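You operate a simulated robot arm through the tools that you are given. There is no shell and no other tool.

Carry out the task below with a simulated robot arm. There is one attempt and no reset: what you move stays moved.

Task
Move the purple, blue and green bobbins from the bobbin rack to the notches that the braid card lists.
Fine: turn notch A to the back first.

The check looks at the end state, three seconds after you hand in, the way a careful person would. Anything else that was tipped, shoved, dropped, spilled or broken makes it a failure.

Robot
A 6-joint arm with a three-finger gripper, fixed in place. Base frame: the origin is on the floor under the middle of its stand, x ahead of it, y to its left, z up. Readings come in mm, degrees, newtons and seconds.
It reaches about 1213 mm from its shoulder. Its first joint turns from -166.0 to 166.0 degrees. Payload 4.89 kg.
Tool frame: the origin (TCP) lies between the finger pads and is the grasp point; the fingertips stand 30 mm ahead of it; z points along the fingers, y is the line along which they close. The gripper opens to 164 mm; its body begins 125 mm behind the TCP.
Orientation is that of the tool frame in the base frame, as a unit quaternion [x, y, z, w]. With the fingers straight down and closing along the base's y, the tool's x points along the base's -x, its y along +y and its z along -z.

Tools
- The arm moves only by the tool arm_command. Its argument "deltas" is one flat list of numbers, 7 for each row, row after row: the shift along the tool's x, y, z in units of 30 mm (1.0 is 30 mm), then the turn, a rotation vector about the tool's x, y, z in units of 8 degrees (1.0 is 8 degrees), then the finger opening in mm, from 0 to 164. In form: [dx, dy, dz, wx, wy, wz, grip, dx, dy, dz, wx, wy, wz, grip, ...]. A call has 1 to 20 rows; each row shifts and turns the commanded pose from where the row before left it, along the tool's axes as they then stand. A call with a number of a shift or a turn outside -1 to 1 is refused whole. A row lasts 0.2 s, in which the tool goes at most 50 mm and 8.6 degrees; a call with a longer step from one row to the next is refused whole, and so is a gripper value outside its range. A pose out of reach is approached as far as the arm can. The call stops where the force on the tool passes 40 N (or 10 N more than at its start, if that is more) or the arm is blocked; 0.2 s more then pass. The fingers move at their own pace (about 108 mm/s each) and stop on an object; they squeeze with about 28 N. The grip force told is the motor's: it shows also when the fingers shut on nothing. Time passes only in rows, and 0.2 s behind the last, so rows that do not move let the fingers close. The reply holds the time, the measured pose of the TCP, the force on the tool along the base axes, the opening and the grip force, in the units named above and with some noise, with the torque about the TCP (base axes, N m) and any sound that the robot's microphone picked up, and new pictures: "views" is both (left out), scene, wrist or none.
- Cameras (640 x 400 px; columns grow to the right, rows downward): "scene" is fixed at [221.4, -500.2, 1801.6]; the picture's right is [0.76, -0.65, 0.00], its down [-0.44, -0.51, -0.74] and it looks along [0.48, 0.56, -0.67] (base axes); focal length 341 px, centre (320, 200). "wrist" rides on the gripper at [76, -2, -152] in the tool frame; the picture's right is [0.02, 1.00, 0.00], its down [-0.88, 0.02, -0.47] and it looks along [-0.47, 0.01, 0.88] (tool axes); focal length 247 px, centre (320, 200). There is no depth. A picture from a camera that has moved, and an enlarged one, comes with that camera's place and axes in the base frame and with its lens.
- slide_trunk(by): moves the trunk up (or, below 0, down) by that many mm; the arm rides with it, the base frame stays. It gives what a move gives, with no picture.
- close_up(camera, box): a new picture of the part [left, top, right, bottom] of that camera's present view, enlarged. No time passes.
- job_done(): hands the job in; it is judged then, once.

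Nothing tells you positions but the pictures and the camera data. Unless the task says otherwise, let go and move clear before handing in.

The tools are called after ">>>" by a JSON object that holds its "op" and its "data". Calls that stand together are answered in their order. arm_command: Moves the arm, as the interface text tells. Its arguments: {"type":"object","properties":{"deltas":{"type":"array","items":{"type":"number"}},"views":{"type":"string","enum":["both","scene","wrist","none"]}},"required":["deltas"]} The other tools are called the same way: slide_trunk (by) moves the trunk up or down; close_up (camera, box) takes an enlarged picture of a part of a camera's view; job_done () hands the job in.

At the start:

```text
clock: 0.0
eef_pos: [604.6, 217.0, 1372.3]
tcp_rot: [0.001, 1.0, 0.0, 0.0]
force: [-0.3, -0.3, -0.5]
ft_torque: [-0.02, 0.01, 0.02]
finger_gap: 164.2
finger_force: 0.0
trunk travel left (down, up): [-200.0, 190.0]
```

scene: 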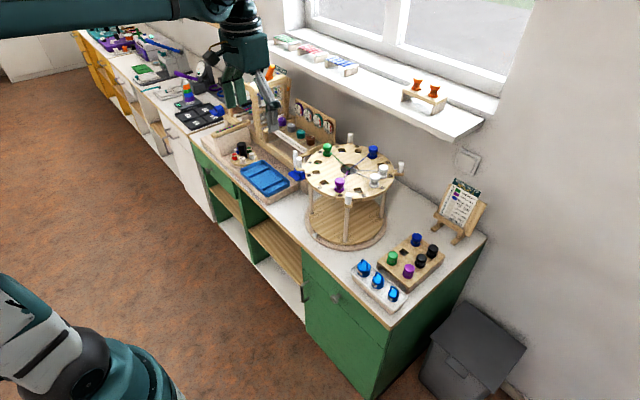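
wrist: 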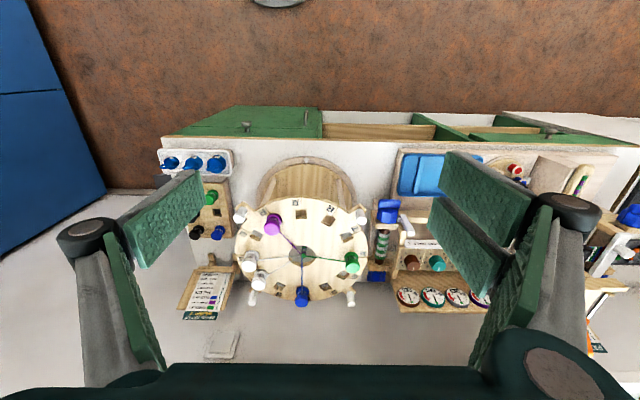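

I see a round braiding disc on a stand, a bobbin rack to its right with green, blue, purple and black bobbins, and a braid card on an easel behind the rack. I'll look closer at the card, the disc and the rack before moving.

>>> {"op": "close_up", "data": {"camera": "scene", "box": [430, 170, 494, 240]}}

>>> {"op": "close_up", "data": {"camera": "scene", "box": [290, 125, 410, 255]}}

>>> {"op": "close_up", "data": {"camera": "scene", "box": [345, 225, 455, 315]}}

>>> {"op": "close_up", "data": {"camera": "wrist", "box": [220, 150, 390, 320]}}

>>> {"op": "close_up", "data": {"camera": "wrist", "box": [150, 140, 250, 330]}}

```text
5.71 times, centred on (462, 205) of scene
camera zoom: at [221.4, -500.2, 1801.6], right [0.76, -0.65, 0.0], down [-0.44, -0.51, -0.74], along [0.48, 0.56, -0.67], focal length 1948 px, centre (-491, 171)
```

zoom: 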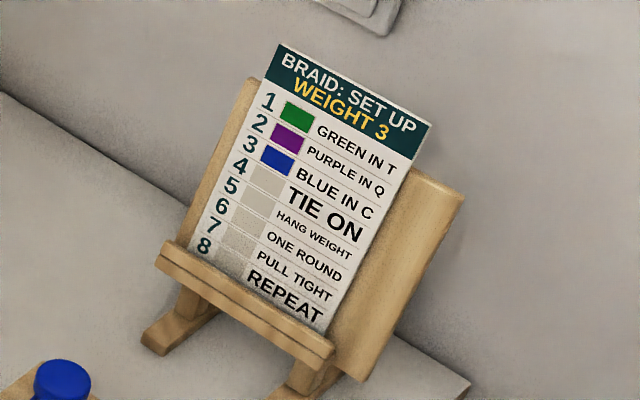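

```text
3.08 times, centred on (350, 190) of scene
camera zoom: at [221.4, -500.2, 1801.6], right [0.76, -0.65, 0.0], down [-0.44, -0.51, -0.74], along [0.48, 0.56, -0.67], focal length 1049 px, centre (228, 231)
```

zoom: 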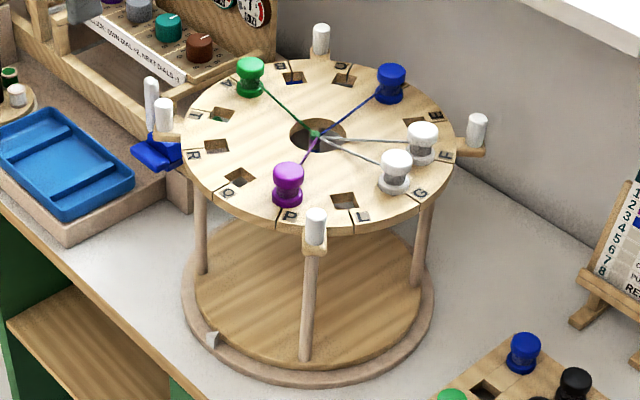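

```text
4.44 times, centred on (400, 270) of scene
camera zoom: at [221.4, -500.2, 1801.6], right [0.76, -0.65, 0.0], down [-0.44, -0.51, -0.74], along [0.48, 0.56, -0.67], focal length 1515 px, centre (-36, -111)
```

zoom: 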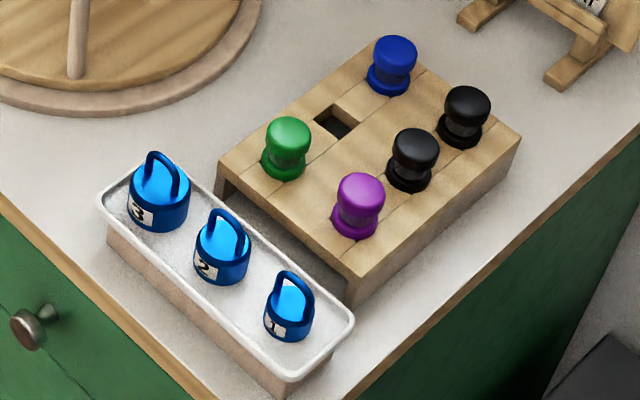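

```text
2.35 times, centred on (305, 235) of wrist
camera zoom: at [528.8, 215.0, 1524.9], right [-0.02, 1.0, 0.0], down [0.88, 0.02, 0.47], along [0.47, 0.01, -0.88], focal length 581 px, centre (355, 118)
```

zoom: 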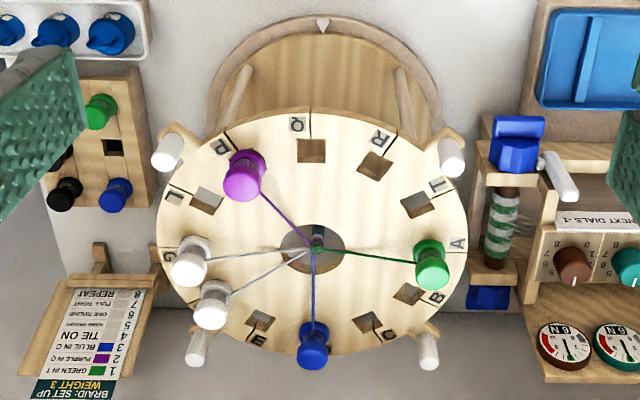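

```text
2.11 times, centred on (200, 235) of wrist
camera zoom: at [528.8, 215.0, 1524.9], right [-0.02, 1.0, 0.0], down [0.88, 0.02, 0.47], along [0.47, 0.01, -0.88], focal length 520 px, centre (573, 126)
```

zoom: 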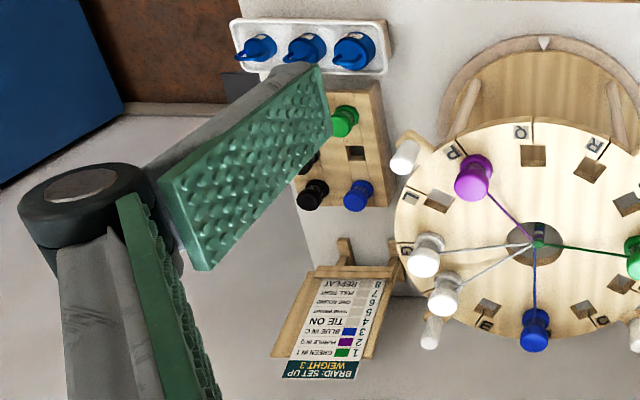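

The card says green in T, purple in Q and blue in C, and notch A has to be turned to the back (toward the wall, +x) first. I take the disc centre to be near (943, 179, 1053). I'll move the wrist camera over it for a closer look at the letters, pegs and stand.

>>> {"op": "arm_command", "data": {"deltas": [-0.88, -0.176, 0.343, 0, 0, 0, 164, -0.88, -0.176, 0.343, 0, 0, 0, 164, -0.88, -0.176, 0.343, 0, 0, 0, 164, -0.88, -0.176, 0.343, 0, 0, 0, 164, -0.88, -0.176, 0.343, 0, 0, 0, 164, -0.88, -0.176, 0.343, 0, 0, 0, 164, -0.88, -0.176, 0.343, 0, 0, 0, 164], "views": "both"}}

```text
clock: 1.6
eef_pos: [790.3, 181.7, 1299.5]
tcp_rot: [0.0, 1.0, -0.001, -0.001]
force: [-0.9, 0.6, 0.2]
ft_torque: [0.05, -0.12, 0.0]
finger_gap: 164.0
finger_force: 0.0
trunk travel left (down, up): [-200.0, 190.0]
camera wrist: at [713.1, 179.8, 1452.1], right [-0.02, 1.0, 0.0], down [0.88, 0.02, 0.47], along [0.47, 0.01, -0.88], focal length 247 px, centre (320, 200)
```

scene: 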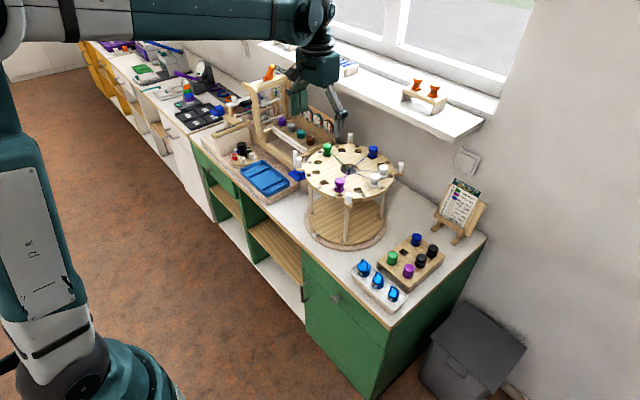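
wrist: 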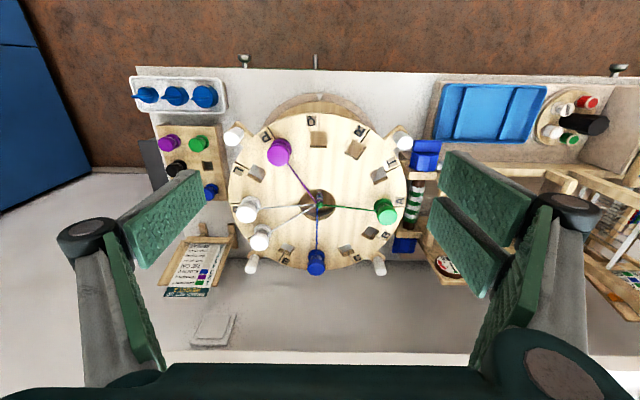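

>>> {"op": "close_up", "data": {"camera": "wrist", "box": [220, 90, 420, 290]}}

>>> {"op": "close_up", "data": {"camera": "wrist", "box": [270, 85, 370, 160]}}

>>> {"op": "close_up", "data": {"camera": "wrist", "box": [330, 140, 430, 215]}}

>>> {"op": "close_up", "data": {"camera": "wrist", "box": [320, 205, 420, 280]}}

>>> {"op": "close_up", "data": {"camera": "wrist", "box": [220, 205, 320, 280]}}

>>> {"op": "close_up", "data": {"camera": "wrist", "box": [220, 125, 320, 200]}}

```text
2.00 times, centred on (320, 190) of wrist
camera zoom: at [713.1, 179.8, 1452.1], right [-0.02, 1.0, 0.0], down [0.88, 0.02, 0.47], along [0.47, 0.01, -0.88], focal length 494 px, centre (320, 220)
```

zoom: 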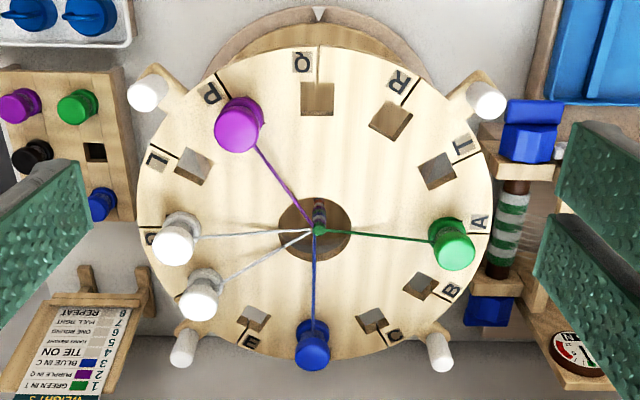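

```text
5.33 times, centred on (320, 122) of wrist
camera zoom: at [713.1, 179.8, 1452.1], right [-0.02, 1.0, 0.0], down [0.88, 0.02, 0.47], along [0.47, 0.01, -0.88], focal length 1317 px, centre (320, 613)
```

zoom: 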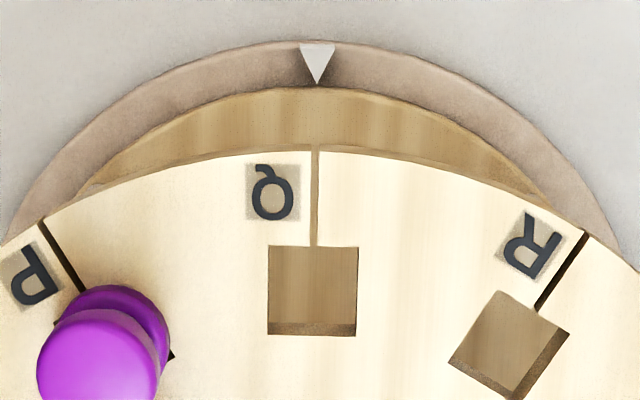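

```text
5.33 times, centred on (380, 178) of wrist
camera zoom: at [713.1, 179.8, 1452.1], right [-0.02, 1.0, 0.0], down [0.88, 0.02, 0.47], along [0.47, 0.01, -0.88], focal length 1317 px, centre (0, 320)
```

zoom: 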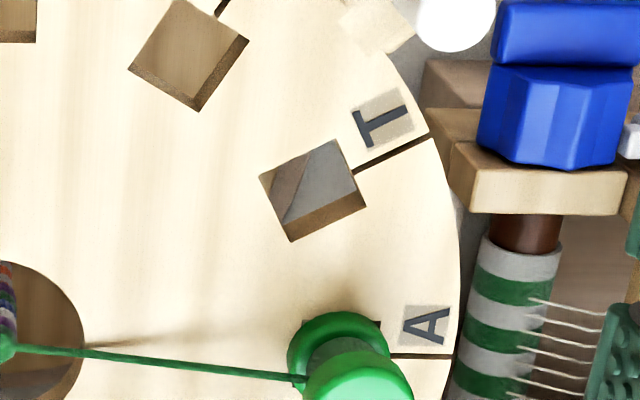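

```text
5.33 times, centred on (370, 242) of wrist
camera zoom: at [713.1, 179.8, 1452.1], right [-0.02, 1.0, 0.0], down [0.88, 0.02, 0.47], along [0.47, 0.01, -0.88], focal length 1317 px, centre (53, -27)
```

zoom: 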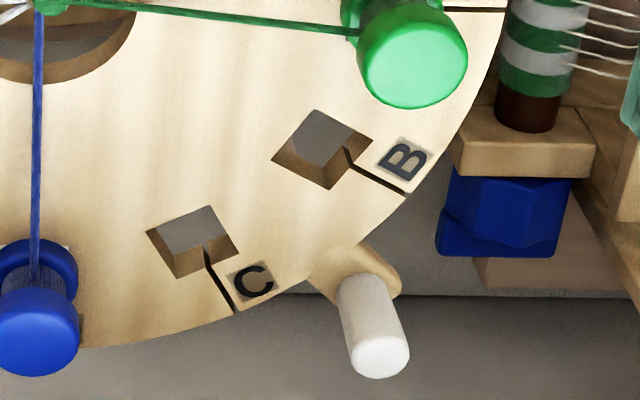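

```text
5.33 times, centred on (270, 242) of wrist
camera zoom: at [713.1, 179.8, 1452.1], right [-0.02, 1.0, 0.0], down [0.88, 0.02, 0.47], along [0.47, 0.01, -0.88], focal length 1317 px, centre (587, -27)
```

zoom: 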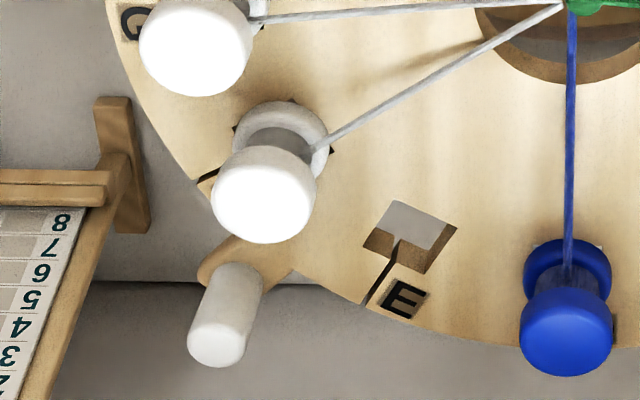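

```text
5.33 times, centred on (270, 162) of wrist
camera zoom: at [713.1, 179.8, 1452.1], right [-0.02, 1.0, 0.0], down [0.88, 0.02, 0.47], along [0.47, 0.01, -0.88], focal length 1317 px, centre (587, 400)
```

zoom: 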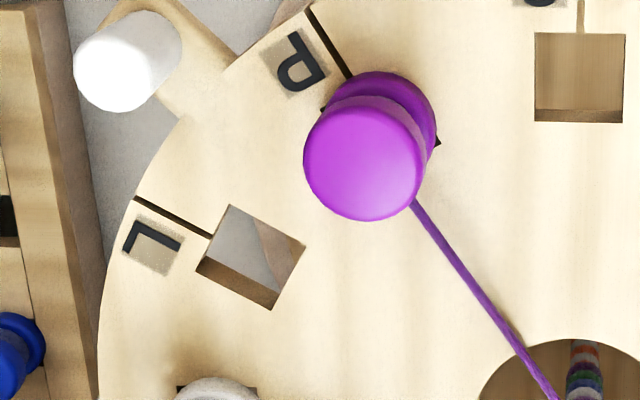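

The notches read Q (front), R, T, A (left), B, C, D (back), E, F, G, L, P, and the four white pegs are handles fixed to the disc. I put the disc centre near (931, 180, 1060) with the pegs at radius about 177 mm. I'll close the fingers partly in free space to see how they meet, and check the picture.

>>> {"op": "arm_command", "data": {"deltas": [0, 0, 0, 0, 0, 0, 60, 0, 0, 0, 0, 0, 0, 60, 0, 0, 0, 0, 0, 0, 60], "views": "both"}}

>>> {"op": "close_up", "data": {"camera": "scene", "box": [290, 125, 410, 200]}}

```text
clock: 2.4
eef_pos: [790.2, 181.8, 1299.8]
tcp_rot: [0.001, 1.0, 0.0, 0.0]
force: [-0.1, 0.2, 0.0]
ft_torque: [-0.02, -0.02, 0.02]
finger_gap: 60.0
finger_force: 0.0
trunk travel left (down, up): [-200.0, 190.0]
camera wrist: at [713.6, 179.7, 1452.0], right [-0.02, 1.0, 0.0], down [0.88, 0.02, 0.47], along [0.47, 0.01, -0.88], focal length 247 px, centre (320, 200)
```

scene: 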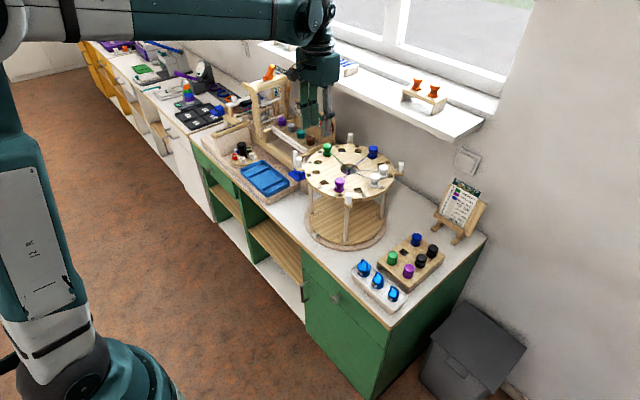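
wrist: 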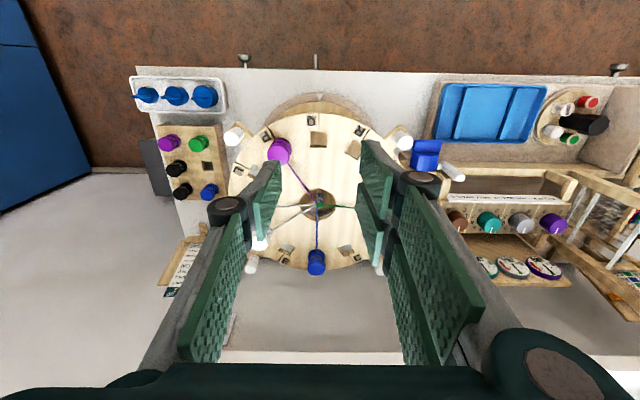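

```text
5.33 times, centred on (350, 162) of scene
camera zoom: at [221.4, -500.2, 1801.6], right [0.76, -0.65, 0.0], down [-0.44, -0.51, -0.74], along [0.48, 0.56, -0.67], focal length 1818 px, centre (160, 400)
```

zoom: 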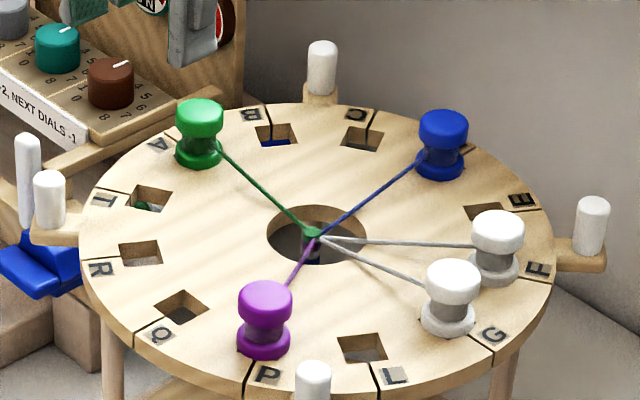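

The pegs stand on tabs fixed to the disc. I'll turn the disc by the front-right peg, near (807, 53), taking it clockwise along the front edge. First I'll turn the gripper 45° so it closes along the peg's path, and move above the peg.

>>> {"op": "arm_command", "data": {"deltas": [0, 0, 0, 0, 0, -0.9375, 60, 0, 0, 0, 0, 0, -0.9375, 60, 0, 0, 0, 0, 0, -0.9375, 60, 0, 0, 0, 0, 0, -0.9375, 60, 0, 0, 0, 0, 0, -0.9375, 60, 0, 0, 0, 0, 0, -0.9375, 60, 0.528, -0.688, 0.667, 0, 0, 0, 60, 0.528, -0.688, 0.667, 0, 0, 0, 60, 0.528, -0.688, 0.667, 0, 0, 0, 60, 0.528, -0.688, 0.667, 0, 0, 0, 60, 0.528, -0.688, 0.667, 0, 0, 0, 60], "views": "both"}}

```text
clock: 4.8
eef_pos: [804.9, 50.8, 1199.6]
tcp_rot: [-0.383, 0.924, 0.0, 0.001]
force: [0.1, -0.2, 0.0]
ft_torque: [-0.09, -0.06, -0.01]
finger_gap: 60.0
finger_force: 0.1
trunk travel left (down, up): [-200.0, 190.0]
camera wrist: at [752.2, -3.9, 1351.5], right [-0.72, 0.69, 0.0], down [0.61, 0.64, 0.47], along [0.33, 0.34, -0.88], focal length 247 px, centre (320, 200)
```

scene: 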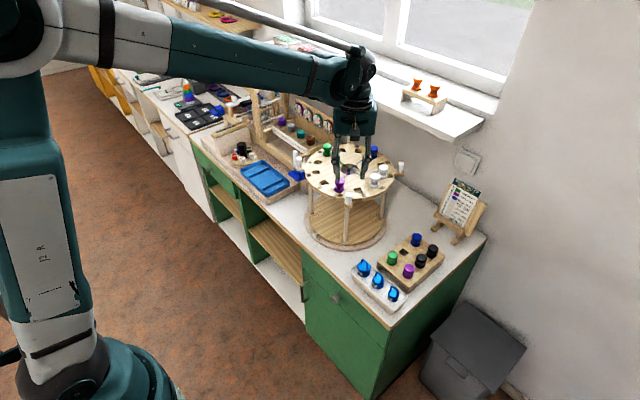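
wrist: 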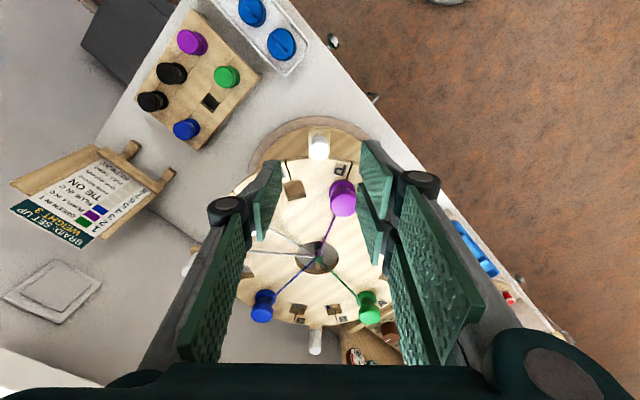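

The front-right peg now shows between the fingers, so I'll measure it closely.

>>> {"op": "close_up", "data": {"camera": "wrist", "box": [260, 110, 380, 190]}}

>>> {"op": "close_up", "data": {"camera": "wrist", "box": [230, 120, 410, 360]}}

>>> {"op": "close_up", "data": {"camera": "scene", "box": [300, 90, 420, 220]}}

```text
5.00 times, centred on (320, 150) of wrist
camera zoom: at [752.2, -3.9, 1351.5], right [-0.72, 0.69, 0.0], down [0.61, 0.64, 0.47], along [0.33, 0.34, -0.88], focal length 1235 px, centre (320, 450)
```

zoom: 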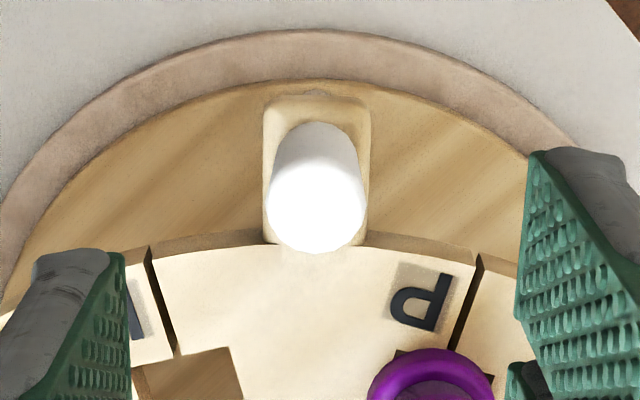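

```text
1.67 times, centred on (320, 240) of wrist
camera zoom: at [752.2, -3.9, 1351.5], right [-0.72, 0.69, 0.0], down [0.61, 0.64, 0.47], along [0.33, 0.34, -0.88], focal length 412 px, centre (320, 133)
```

zoom: 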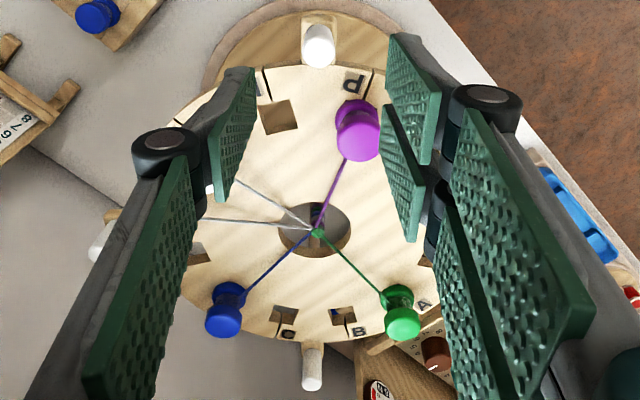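

```text
3.08 times, centred on (360, 155) of scene
camera zoom: at [221.4, -500.2, 1801.6], right [0.76, -0.65, 0.0], down [-0.44, -0.51, -0.74], along [0.48, 0.56, -0.67], focal length 1049 px, centre (197, 338)
```

zoom: 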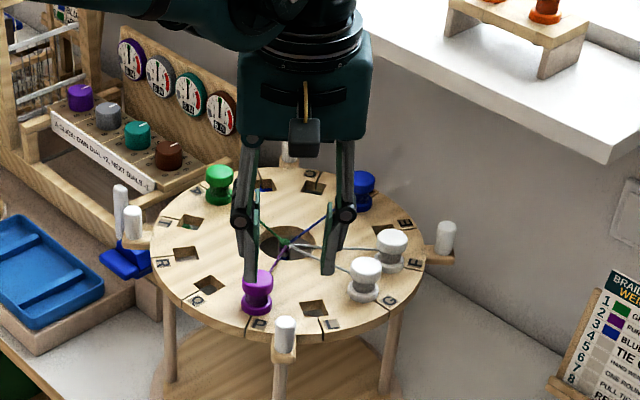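

The peg sits almost exactly under the tool axis, about 3 mm inward. I'll narrow the opening to 50 mm and go down to just above the peg, then check clearance to the purple bobbin in notch P.

>>> {"op": "arm_command", "data": {"deltas": [0, 0, 0, 0, 0, 0, 50, 0, 0, 0.6, 0, 0, 0, 50, 0, 0, 0.6, 0, 0, 0, 50, 0, 0, 0.6, 0, 0, 0, 50, 0, 0, 0.6, 0, 0, 0, 50], "views": "both"}}

>>> {"op": "close_up", "data": {"camera": "scene", "box": [300, 130, 420, 220]}}

>>> {"op": "close_up", "data": {"camera": "wrist", "box": [220, 100, 420, 250]}}

```text
clock: 6.0
eef_pos: [808.3, 50.9, 1126.0]
tcp_rot: [-0.383, 0.924, -0.001, 0.0]
force: [0.3, -0.4, 0.8]
ft_torque: [0.0, -0.06, 0.01]
finger_gap: 50.3
finger_force: 0.1
trunk travel left (down, up): [-200.0, 190.0]
camera wrist: at [754.4, -4.5, 1278.4], right [-0.72, 0.69, 0.0], down [0.61, 0.64, 0.47], along [0.33, 0.34, -0.88], focal length 247 px, centre (320, 200)
```

scene: 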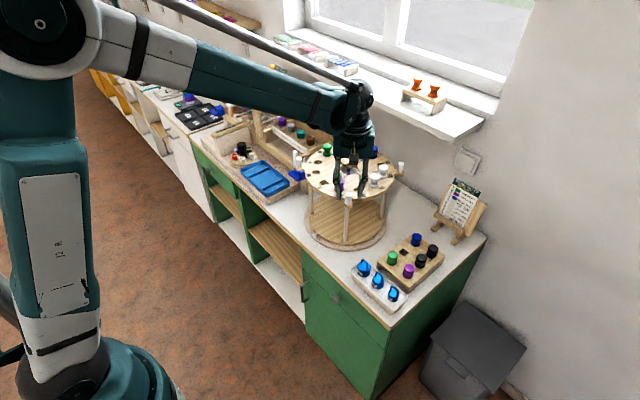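
wrist: 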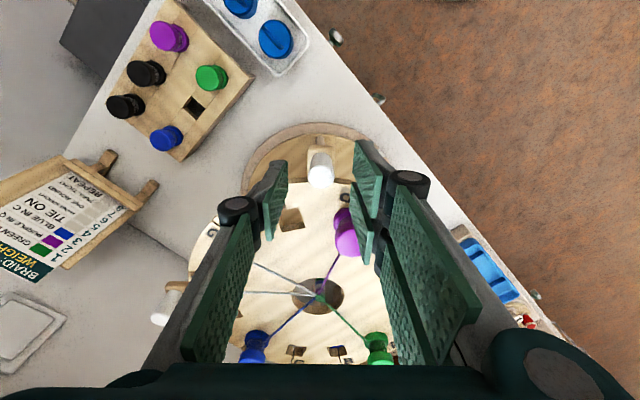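

```text
4.44 times, centred on (360, 175) of scene
camera zoom: at [221.4, -500.2, 1801.6], right [0.76, -0.65, 0.0], down [-0.44, -0.51, -0.74], along [0.48, 0.56, -0.67], focal length 1515 px, centre (142, 311)
```

zoom: 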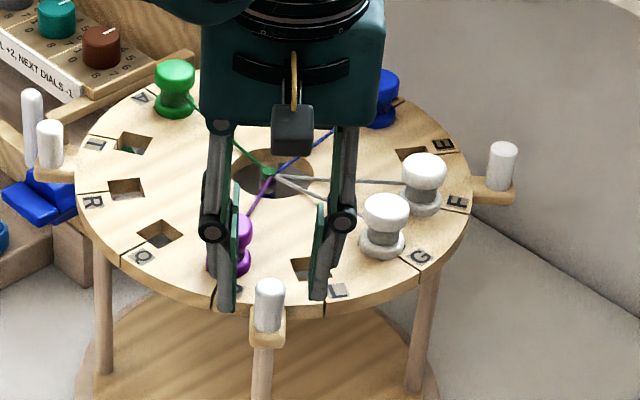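

```text
2.67 times, centred on (320, 175) of wrist
camera zoom: at [754.4, -4.5, 1278.4], right [-0.72, 0.69, 0.0], down [0.61, 0.64, 0.47], along [0.33, 0.34, -0.88], focal length 659 px, centre (320, 267)
```

zoom: 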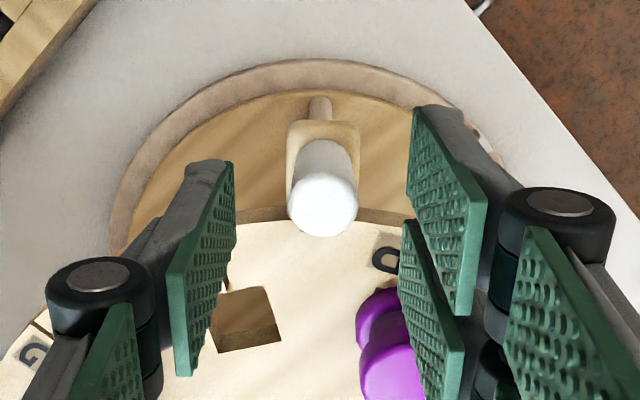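

The peg top is at about (807, 52, 1093), between the pads. I'll shift 8 mm outward for clearance from the purple bobbin in P, lower over the peg and close on it.

>>> {"op": "arm_command", "data": {"deltas": [0.27, 0, 0, 0, 0, 0, 50, 0, 0, 0.35, 0, 0, 0, 50, 0, 0, 0.35, 0, 0, 0, 50, 0, 0, 0.33, 0, 0, 0, 50], "views": "both"}}

>>> {"op": "close_up", "data": {"camera": "scene", "box": [300, 130, 420, 220]}}

>>> {"op": "close_up", "data": {"camera": "wrist", "box": [220, 100, 420, 250]}}

```text
clock: 7.0
eef_pos: [802.0, 45.4, 1097.6]
tcp_rot: [-0.383, 0.924, 0.0, 0.0]
force: [-0.7, 0.2, 0.5]
ft_torque: [-0.01, -0.03, 0.02]
finger_gap: 50.0
finger_force: 0.1
trunk travel left (down, up): [-200.0, 190.0]
camera wrist: at [749.6, -9.9, 1250.0], right [-0.72, 0.69, 0.0], down [0.61, 0.64, 0.47], along [0.33, 0.34, -0.88], focal length 247 px, centre (320, 200)
```

scene: 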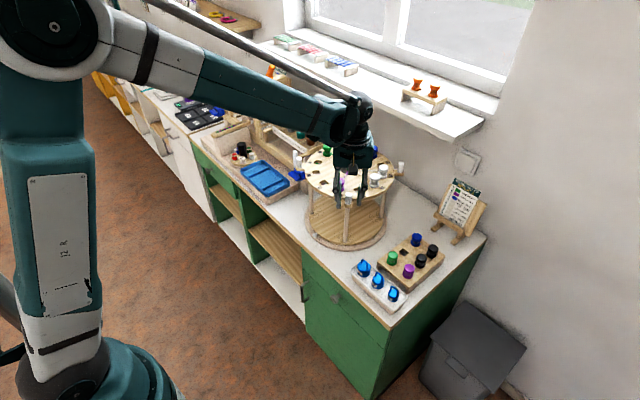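
wrist: 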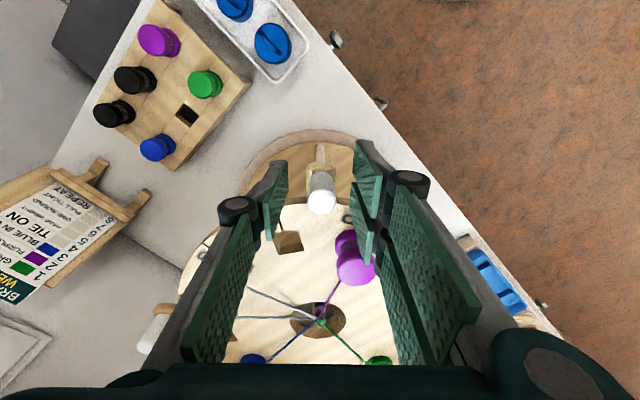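

```text
4.44 times, centred on (360, 175) of scene
camera zoom: at [221.4, -500.2, 1801.6], right [0.76, -0.65, 0.0], down [-0.44, -0.51, -0.74], along [0.48, 0.56, -0.67], focal length 1515 px, centre (142, 311)
```

zoom: 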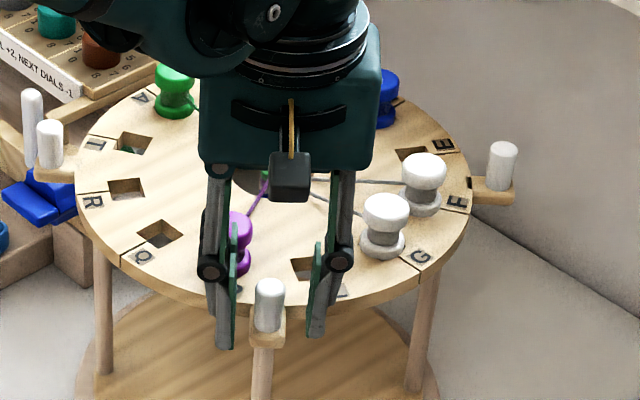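

```text
2.67 times, centred on (320, 175) of wrist
camera zoom: at [749.6, -9.9, 1250.0], right [-0.72, 0.69, 0.0], down [0.61, 0.64, 0.47], along [0.33, 0.34, -0.88], focal length 659 px, centre (320, 267)
```

zoom: 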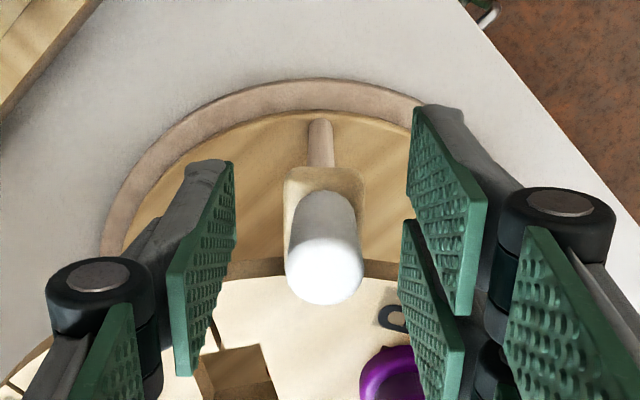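

The fingers straddle the peg with clearance, so I'll close on it.

>>> {"op": "arm_command", "data": {"deltas": [0, 0, 0, 0, 0, 0, 12, 0, 0, 0, 0, 0, 0, 12, 0, 0, 0, 0, 0, 0, 12, 0, 0, 0, 0, 0, 0, 12], "views": "both"}}

>>> {"op": "close_up", "data": {"camera": "scene", "box": [300, 130, 420, 220]}}

>>> {"op": "close_up", "data": {"camera": "wrist", "box": [220, 100, 420, 250]}}

```text
clock: 8.0
eef_pos: [802.1, 45.9, 1097.4]
tcp_rot: [-0.383, 0.924, 0.0, 0.0]
force: [-0.8, -0.3, -5.7]
ft_torque: [-0.08, 0.04, -0.02]
finger_gap: 20.5
finger_force: 45.2
trunk travel left (down, up): [-200.0, 190.0]
camera wrist: at [749.6, -9.9, 1249.8], right [-0.72, 0.69, 0.0], down [0.61, 0.64, 0.47], along [0.33, 0.34, -0.88], focal length 247 px, centre (320, 200)
```

scene: 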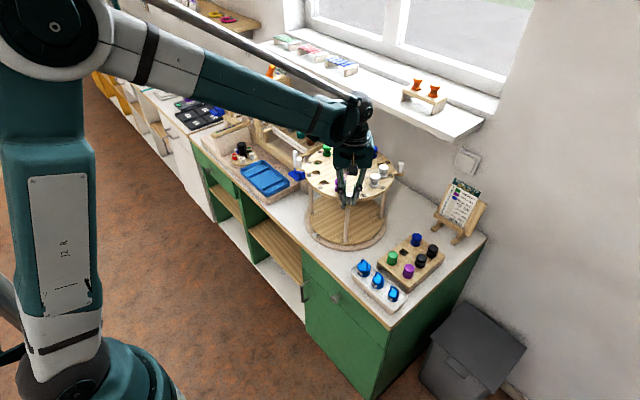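
wrist: 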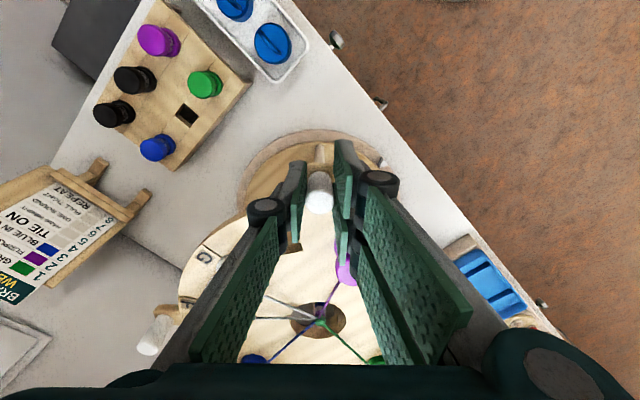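

```text
4.44 times, centred on (360, 175) of scene
camera zoom: at [221.4, -500.2, 1801.6], right [0.76, -0.65, 0.0], down [-0.44, -0.51, -0.74], along [0.48, 0.56, -0.67], focal length 1515 px, centre (142, 311)
```

zoom: 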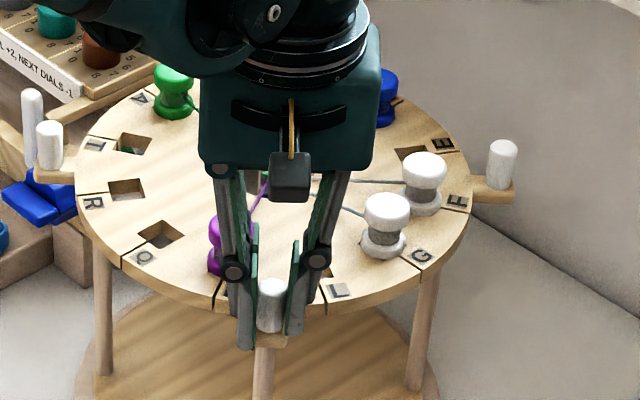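

```text
2.67 times, centred on (320, 175) of wrist
camera zoom: at [749.6, -9.9, 1249.8], right [-0.72, 0.69, 0.0], down [0.61, 0.64, 0.47], along [0.33, 0.34, -0.88], focal length 659 px, centre (320, 267)
```

zoom: 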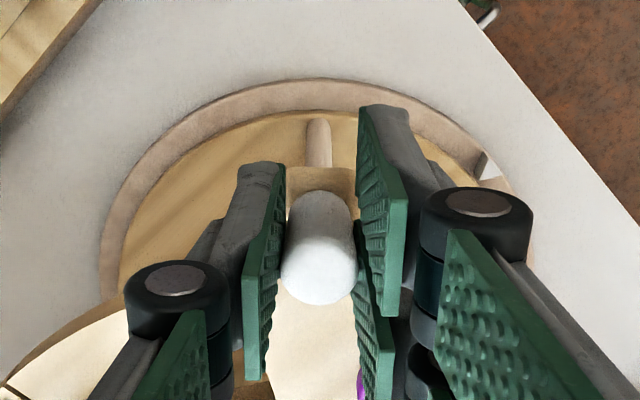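

The peg is held (gap 20.5 mm). I'll now move it 15° clockwise along the arc as a test, watching the force.

>>> {"op": "arm_command", "data": {"deltas": [-0.0033, 0.2028, 0, 0, 0, 0.234, 12, -0.0133, 0.4055, 0, 0, 0, 0.46875, 12, -0.0133, 0.4055, 0, 0, 0, 0.46875, 12, -0.0133, 0.4055, 0, 0, 0, 0.46875, 12, -0.0033, 0.2028, 0, 0, 0, 0.234, 12], "views": "both"}}

>>> {"op": "close_up", "data": {"camera": "scene", "box": [290, 130, 410, 250]}}

>>> {"op": "close_up", "data": {"camera": "wrist", "box": [220, 100, 420, 250]}}

```text
clock: 9.2
eef_pos: [772.0, 85.1, 1097.6]
tcp_rot: [-0.258, 0.966, 0.0, 0.001]
force: [10.9, 6.1, 23.6]
ft_torque: [-0.14, 0.23, 0.01]
finger_gap: 20.2
finger_force: 44.9
trunk travel left (down, up): [-200.0, 190.0]
camera wrist: at [705.7, 45.8, 1249.7], right [-0.52, 0.86, 0.0], down [0.75, 0.46, 0.47], along [0.41, 0.25, -0.88], focal length 247 px, centre (320, 200)
```

scene: 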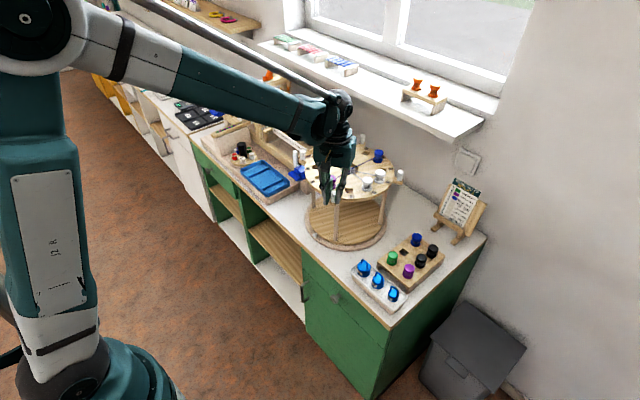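
wrist: 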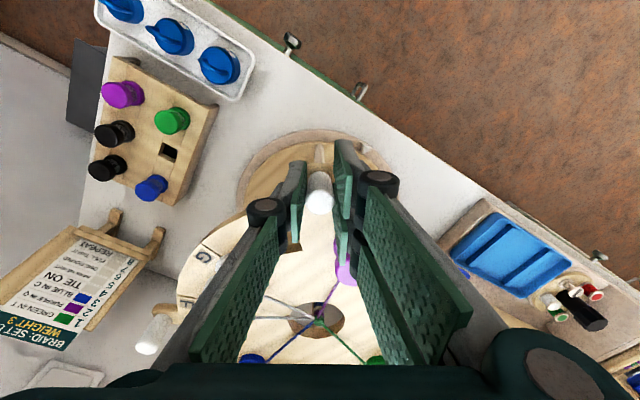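

```text
3.33 times, centred on (350, 190) of scene
camera zoom: at [221.4, -500.2, 1801.6], right [0.76, -0.65, 0.0], down [-0.44, -0.51, -0.74], along [0.48, 0.56, -0.67], focal length 1137 px, centre (220, 233)
```

zoom: 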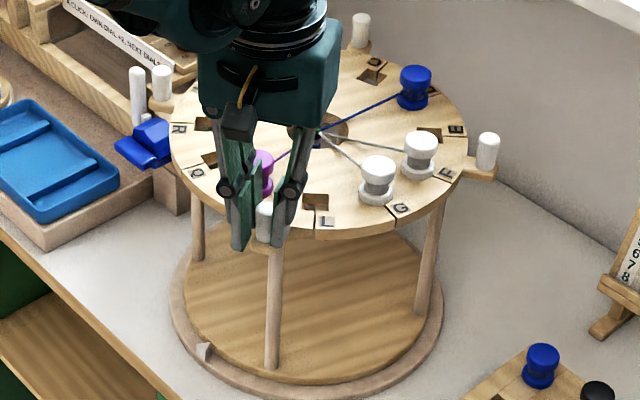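

```text
2.67 times, centred on (320, 175) of wrist
camera zoom: at [705.7, 45.8, 1249.7], right [-0.52, 0.86, 0.0], down [0.75, 0.46, 0.47], along [0.41, 0.25, -0.88], focal length 659 px, centre (320, 267)
```

zoom: 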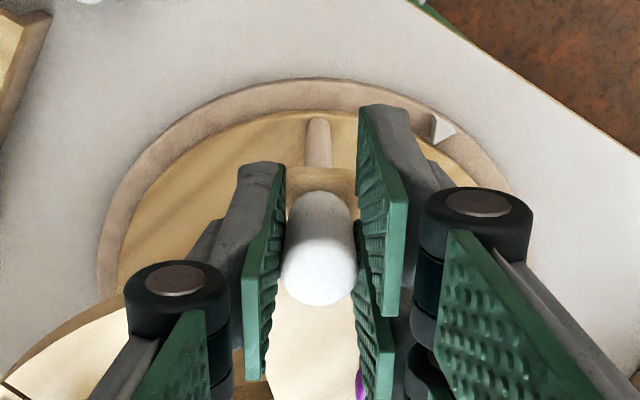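

The disc turns with its legs and inner base board, while the outer ring with the marker stays put. The vertical force reads 23.6 N, so I'll pause briefly to see whether it settles.

>>> {"op": "arm_command", "data": {"deltas": [0, 0, 0, 0, 0, 0, 12, 0, 0, 0, 0, 0, 0, 12], "views": "none"}}

```text
clock: 9.8
eef_pos: [771.0, 86.1, 1096.1]
tcp_rot: [-0.259, 0.966, 0.0, 0.0]
force: [17.6, 10.1, 29.3]
ft_torque: [0.35, -0.6, -0.03]
finger_gap: 20.4
finger_force: 45.3
trunk travel left (down, up): [-200.0, 190.0]
```

The peg pulls inward and up on the tool, so my commanded arc is slightly too wide and low. I'll relax it by small steps inward and upward.

>>> {"op": "arm_command", "data": {"deltas": [-0.05, 0, -0.03, 0, 0, 0, 12, -0.05, 0, -0.03, 0, 0, 0, 12, 0, 0, 0, 0, 0, 0, 12], "views": "none"}}

```text
clock: 10.6
eef_pos: [772.5, 84.0, 1096.7]
tcp_rot: [-0.259, 0.966, 0.0, -0.001]
force: [-21.7, -12.0, -25.5]
ft_torque: [-0.36, 0.76, 0.09]
finger_gap: 20.2
finger_force: 45.2
trunk travel left (down, up): [-200.0, 190.0]
```

The contact is very stiff, so I'll loosen the fingers to a 25 mm cage around the peg. The thumb then just pushes it along the arc. Next step is about 37° more.

>>> {"op": "arm_command", "data": {"deltas": [0, 0, 0, 0, 0, 0, 25, 0.03, 0, 0, 0, 0, 0, 25, -0.0033, 0.2017, 0, 0, 0, 0.234, 25, -0.0132, 0.4033, 0, 0, 0, 0.46875, 25, -0.0132, 0.4033, 0, 0, 0, 0.46875, 25, -0.0132, 0.4033, 0, 0, 0, 0.46875, 25, -0.0132, 0.4033, 0, 0, 0, 0.46875, 25, -0.0132, 0.4033, 0, 0, 0, 0.46875, 25, -0.0132, 0.4033, 0, 0, 0, 0.46875, 25, -0.0132, 0.4033, 0, 0, 0, 0.46875, 25, -0.0132, 0.4033, 0, 0, 0, 0.46875, 25, -0.0132, 0.4033, 0, 0, 0, 0.46875, 25, -0.0033, 0.2017, 0, 0, 0, 0.234, 25], "views": "both"}}

>>> {"op": "close_up", "data": {"camera": "scene", "box": [290, 130, 410, 250]}}

>>> {"op": "close_up", "data": {"camera": "wrist", "box": [220, 100, 420, 250]}}

```text
clock: 13.4
eef_pos: [749.6, 200.8, 1099.0]
tcp_rot: [0.065, 0.998, 0.0, 0.0]
force: [0.0, -0.1, -0.4]
ft_torque: [-0.02, 0.02, 0.0]
finger_gap: 24.9
finger_force: 0.1
trunk travel left (down, up): [-200.0, 190.0]
camera wrist: at [674.6, 209.4, 1252.0], right [0.11, 0.99, 0.0], down [0.88, -0.1, 0.47], along [0.47, -0.05, -0.88], focal length 247 px, centre (320, 200)
```

scene: 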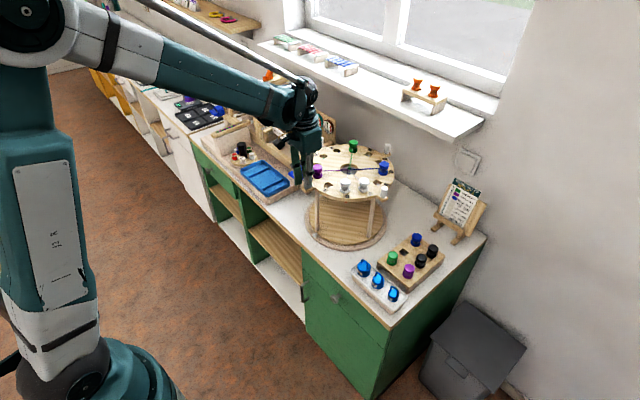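
wrist: 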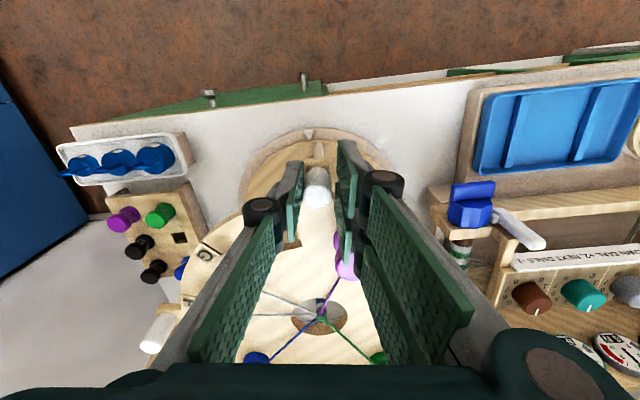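

```text
3.33 times, centred on (350, 190) of scene
camera zoom: at [221.4, -500.2, 1801.6], right [0.76, -0.65, 0.0], down [-0.44, -0.51, -0.74], along [0.48, 0.56, -0.67], focal length 1137 px, centre (220, 233)
```

zoom: 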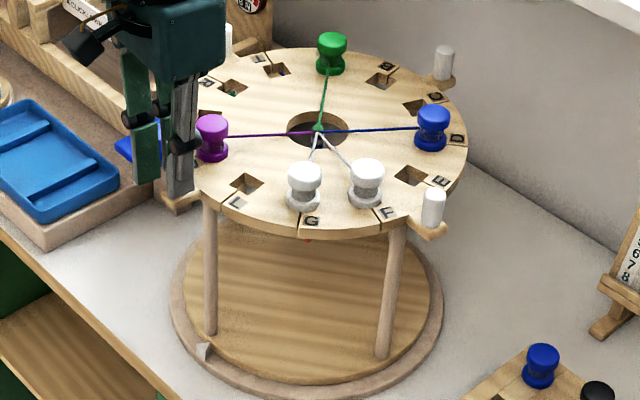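

```text
2.67 times, centred on (320, 175) of wrist
camera zoom: at [674.6, 209.4, 1252.0], right [0.11, 0.99, 0.0], down [0.88, -0.1, 0.47], along [0.47, -0.05, -0.88], focal length 659 px, centre (320, 267)
```

zoom: 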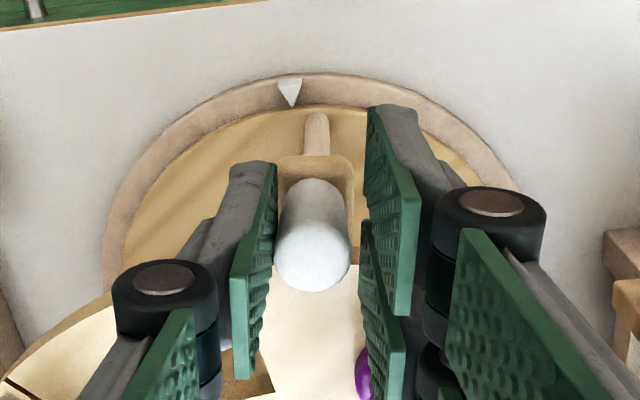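

The disc followed cleanly with no load. I'll push the last 37° and then check the alignment.

>>> {"op": "arm_command", "data": {"deltas": [-0.0033, 0.2017, 0, 0, 0, 0.234, 25, -0.0132, 0.4033, 0, 0, 0, 0.46875, 25, -0.0132, 0.4033, 0, 0, 0, 0.46875, 25, -0.0132, 0.4033, 0, 0, 0, 0.46875, 25, -0.0132, 0.4033, 0, 0, 0, 0.46875, 25, -0.0132, 0.4033, 0, 0, 0, 0.46875, 25, -0.0132, 0.4033, 0, 0, 0, 0.46875, 25, -0.0132, 0.4033, 0, 0, 0, 0.46875, 25, -0.0132, 0.4033, 0, 0, 0, 0.46875, 25, -0.0132, 0.4033, 0, 0, 0, 0.46875, 25, -0.0033, 0.2017, 0, 0, 0, 0.234, 25], "views": "both"}}

>>> {"op": "close_up", "data": {"camera": "scene", "box": [290, 130, 410, 250]}}

>>> {"op": "close_up", "data": {"camera": "wrist", "box": [220, 100, 420, 250]}}

```text
clock: 15.8
eef_pos: [804.4, 309.0, 1099.4]
tcp_rot: [0.383, 0.924, -0.001, -0.001]
force: [-1.0, 0.4, -0.2]
ft_torque: [-0.01, 0.0, -0.01]
finger_gap: 25.0
finger_force: 0.1
trunk travel left (down, up): [-200.0, 190.0]
camera wrist: at [748.6, 361.5, 1252.0], right [0.69, 0.72, 0.0], down [0.64, -0.61, 0.47], along [0.34, -0.33, -0.88], focal length 247 px, centre (320, 200)
```

scene: 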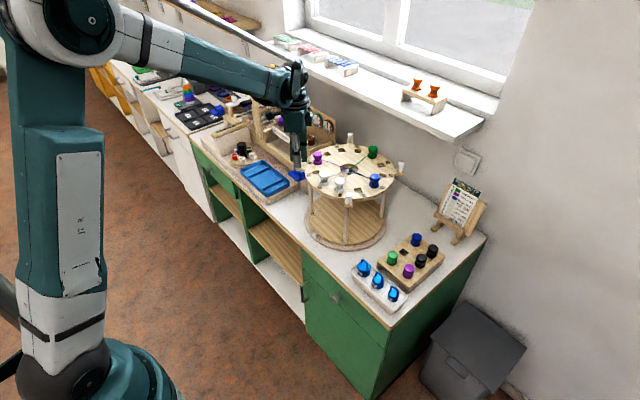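
wrist: 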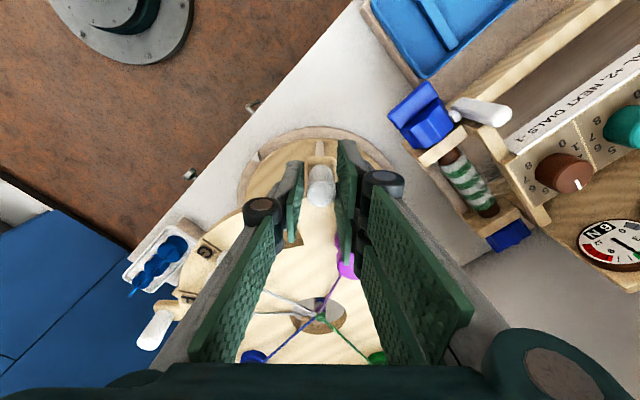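

```text
3.33 times, centred on (350, 190) of scene
camera zoom: at [221.4, -500.2, 1801.6], right [0.76, -0.65, 0.0], down [-0.44, -0.51, -0.74], along [0.48, 0.56, -0.67], focal length 1137 px, centre (220, 233)
```

zoom: 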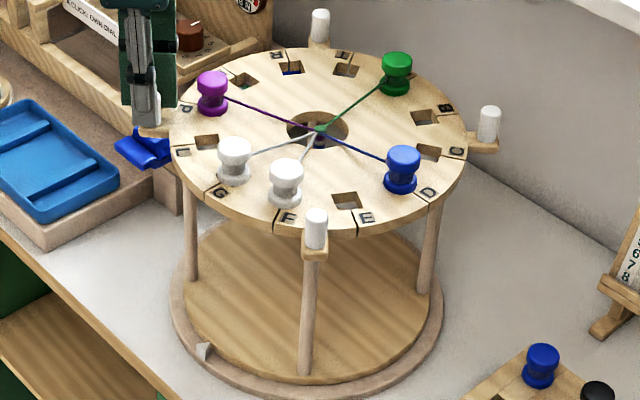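

```text
2.67 times, centred on (320, 175) of wrist
camera zoom: at [748.6, 361.5, 1252.0], right [0.69, 0.72, 0.0], down [0.64, -0.61, 0.47], along [0.34, -0.33, -0.88], focal length 659 px, centre (320, 267)
```

zoom: 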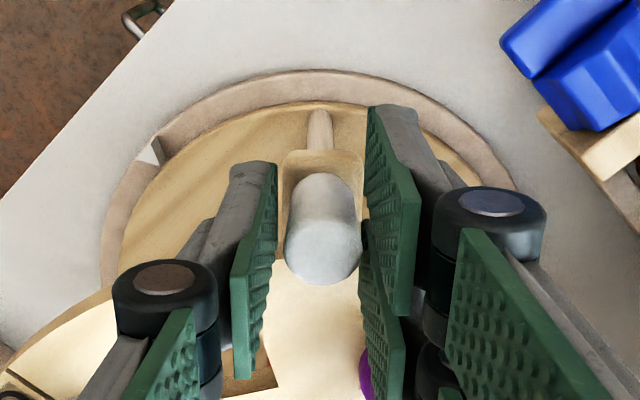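

The pegs now sit where they did at the start, shifted by exactly one position, so A should be at the back. I'll release, lift clear and check from overhead.

>>> {"op": "arm_command", "data": {"deltas": [0, 0, 0, 0, 0, 0, 32, 0, 0, -0.5, 0, 0, 0, 32, 0, 0, -1, 0, 0, 0, 32, 0, 0, -1, 0, 0, 0, 32, 0, 0, -1, 0, 0, 0, 32, 0, 0, -1, 0, 0, 0, 32, 0, 0, -1, 0, 0, 0, 32, 0, 0, -0.2, 0, 0, -0.9375, 60, 0, 0, -0.2, 0, 0, -0.9375, 100, 0, 0, -0.2, 0, 0, -0.9375, 164, 0, 0, -0.2, 0, 0, -0.9375, 164, 0, 0, -0.2, 0, 0, -0.9375, 164, 0, 0, -0.2, 0, 0, -0.9375, 164, 0.093, -0.86, 0, 0, 0, 0, 164, 0.093, -0.86, 0, 0, 0, 0, 164, 0.093, -0.86, 0, 0, 0, 0, 164, 0.093, -0.86, 0, 0, 0, 0, 164, 0.093, -0.86, 0, 0, 0, 0, 164], "views": "both"}}

>>> {"op": "close_up", "data": {"camera": "wrist", "box": [220, 90, 420, 290]}}

>>> {"op": "close_up", "data": {"camera": "wrist", "box": [270, 85, 370, 160]}}

>>> {"op": "close_up", "data": {"camera": "wrist", "box": [130, 60, 240, 220]}}

```text
clock: 19.6
eef_pos: [789.3, 181.8, 1302.8]
tcp_rot: [-0.001, 1.0, 0.0, 0.0]
force: [0.0, 1.0, 0.0]
ft_torque: [-0.14, 0.04, 0.01]
finger_gap: 163.8
finger_force: 0.1
trunk travel left (down, up): [-200.0, 190.0]
camera wrist: at [712.4, 178.7, 1453.9], right [-0.02, 1.0, 0.0], down [0.88, 0.02, 0.47], along [0.47, 0.01, -0.88], focal length 247 px, centre (320, 200)
```

scene: 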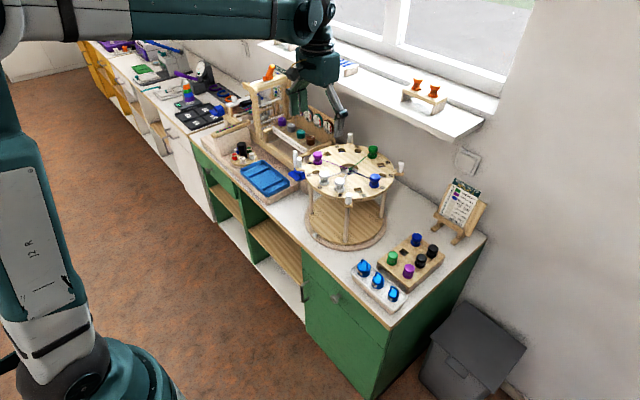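
wrist: 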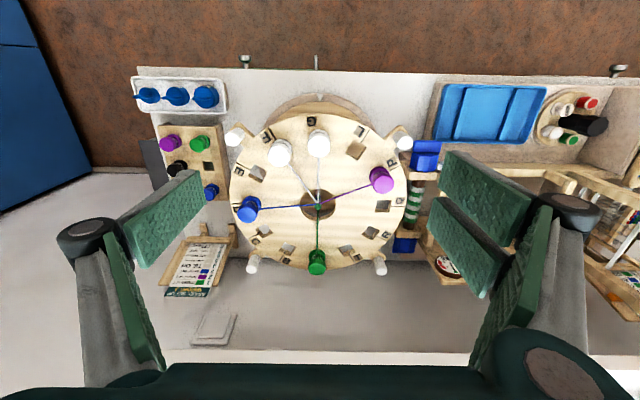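

```text
2.00 times, centred on (320, 190) of wrist
camera zoom: at [712.4, 178.7, 1453.9], right [-0.02, 1.0, 0.0], down [0.88, 0.02, 0.47], along [0.47, 0.01, -0.88], focal length 494 px, centre (320, 220)
```

zoom: 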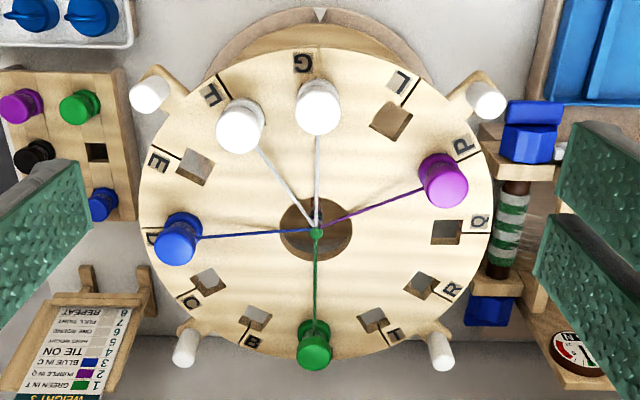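

```text
5.33 times, centred on (320, 122) of wrist
camera zoom: at [712.4, 178.7, 1453.9], right [-0.02, 1.0, 0.0], down [0.88, 0.02, 0.47], along [0.47, 0.01, -0.88], focal length 1317 px, centre (320, 613)
```

zoom: 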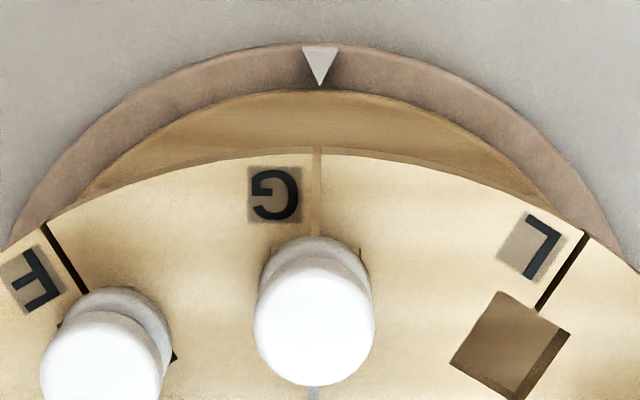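

```text
2.50 times, centred on (185, 140) of wrist
camera zoom: at [712.4, 178.7, 1453.9], right [-0.02, 1.0, 0.0], down [0.88, 0.02, 0.47], along [0.47, 0.01, -0.88], focal length 617 px, centre (658, 350)
```

zoom: 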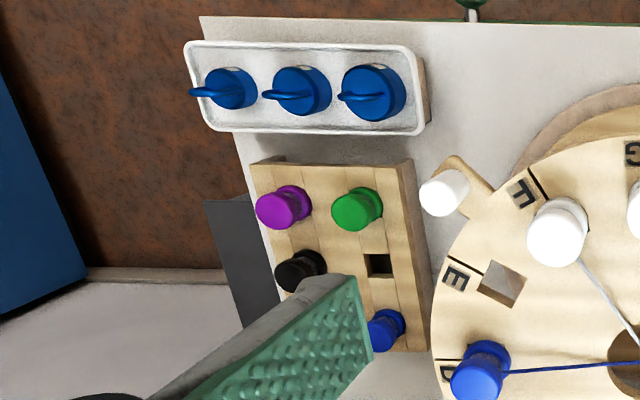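

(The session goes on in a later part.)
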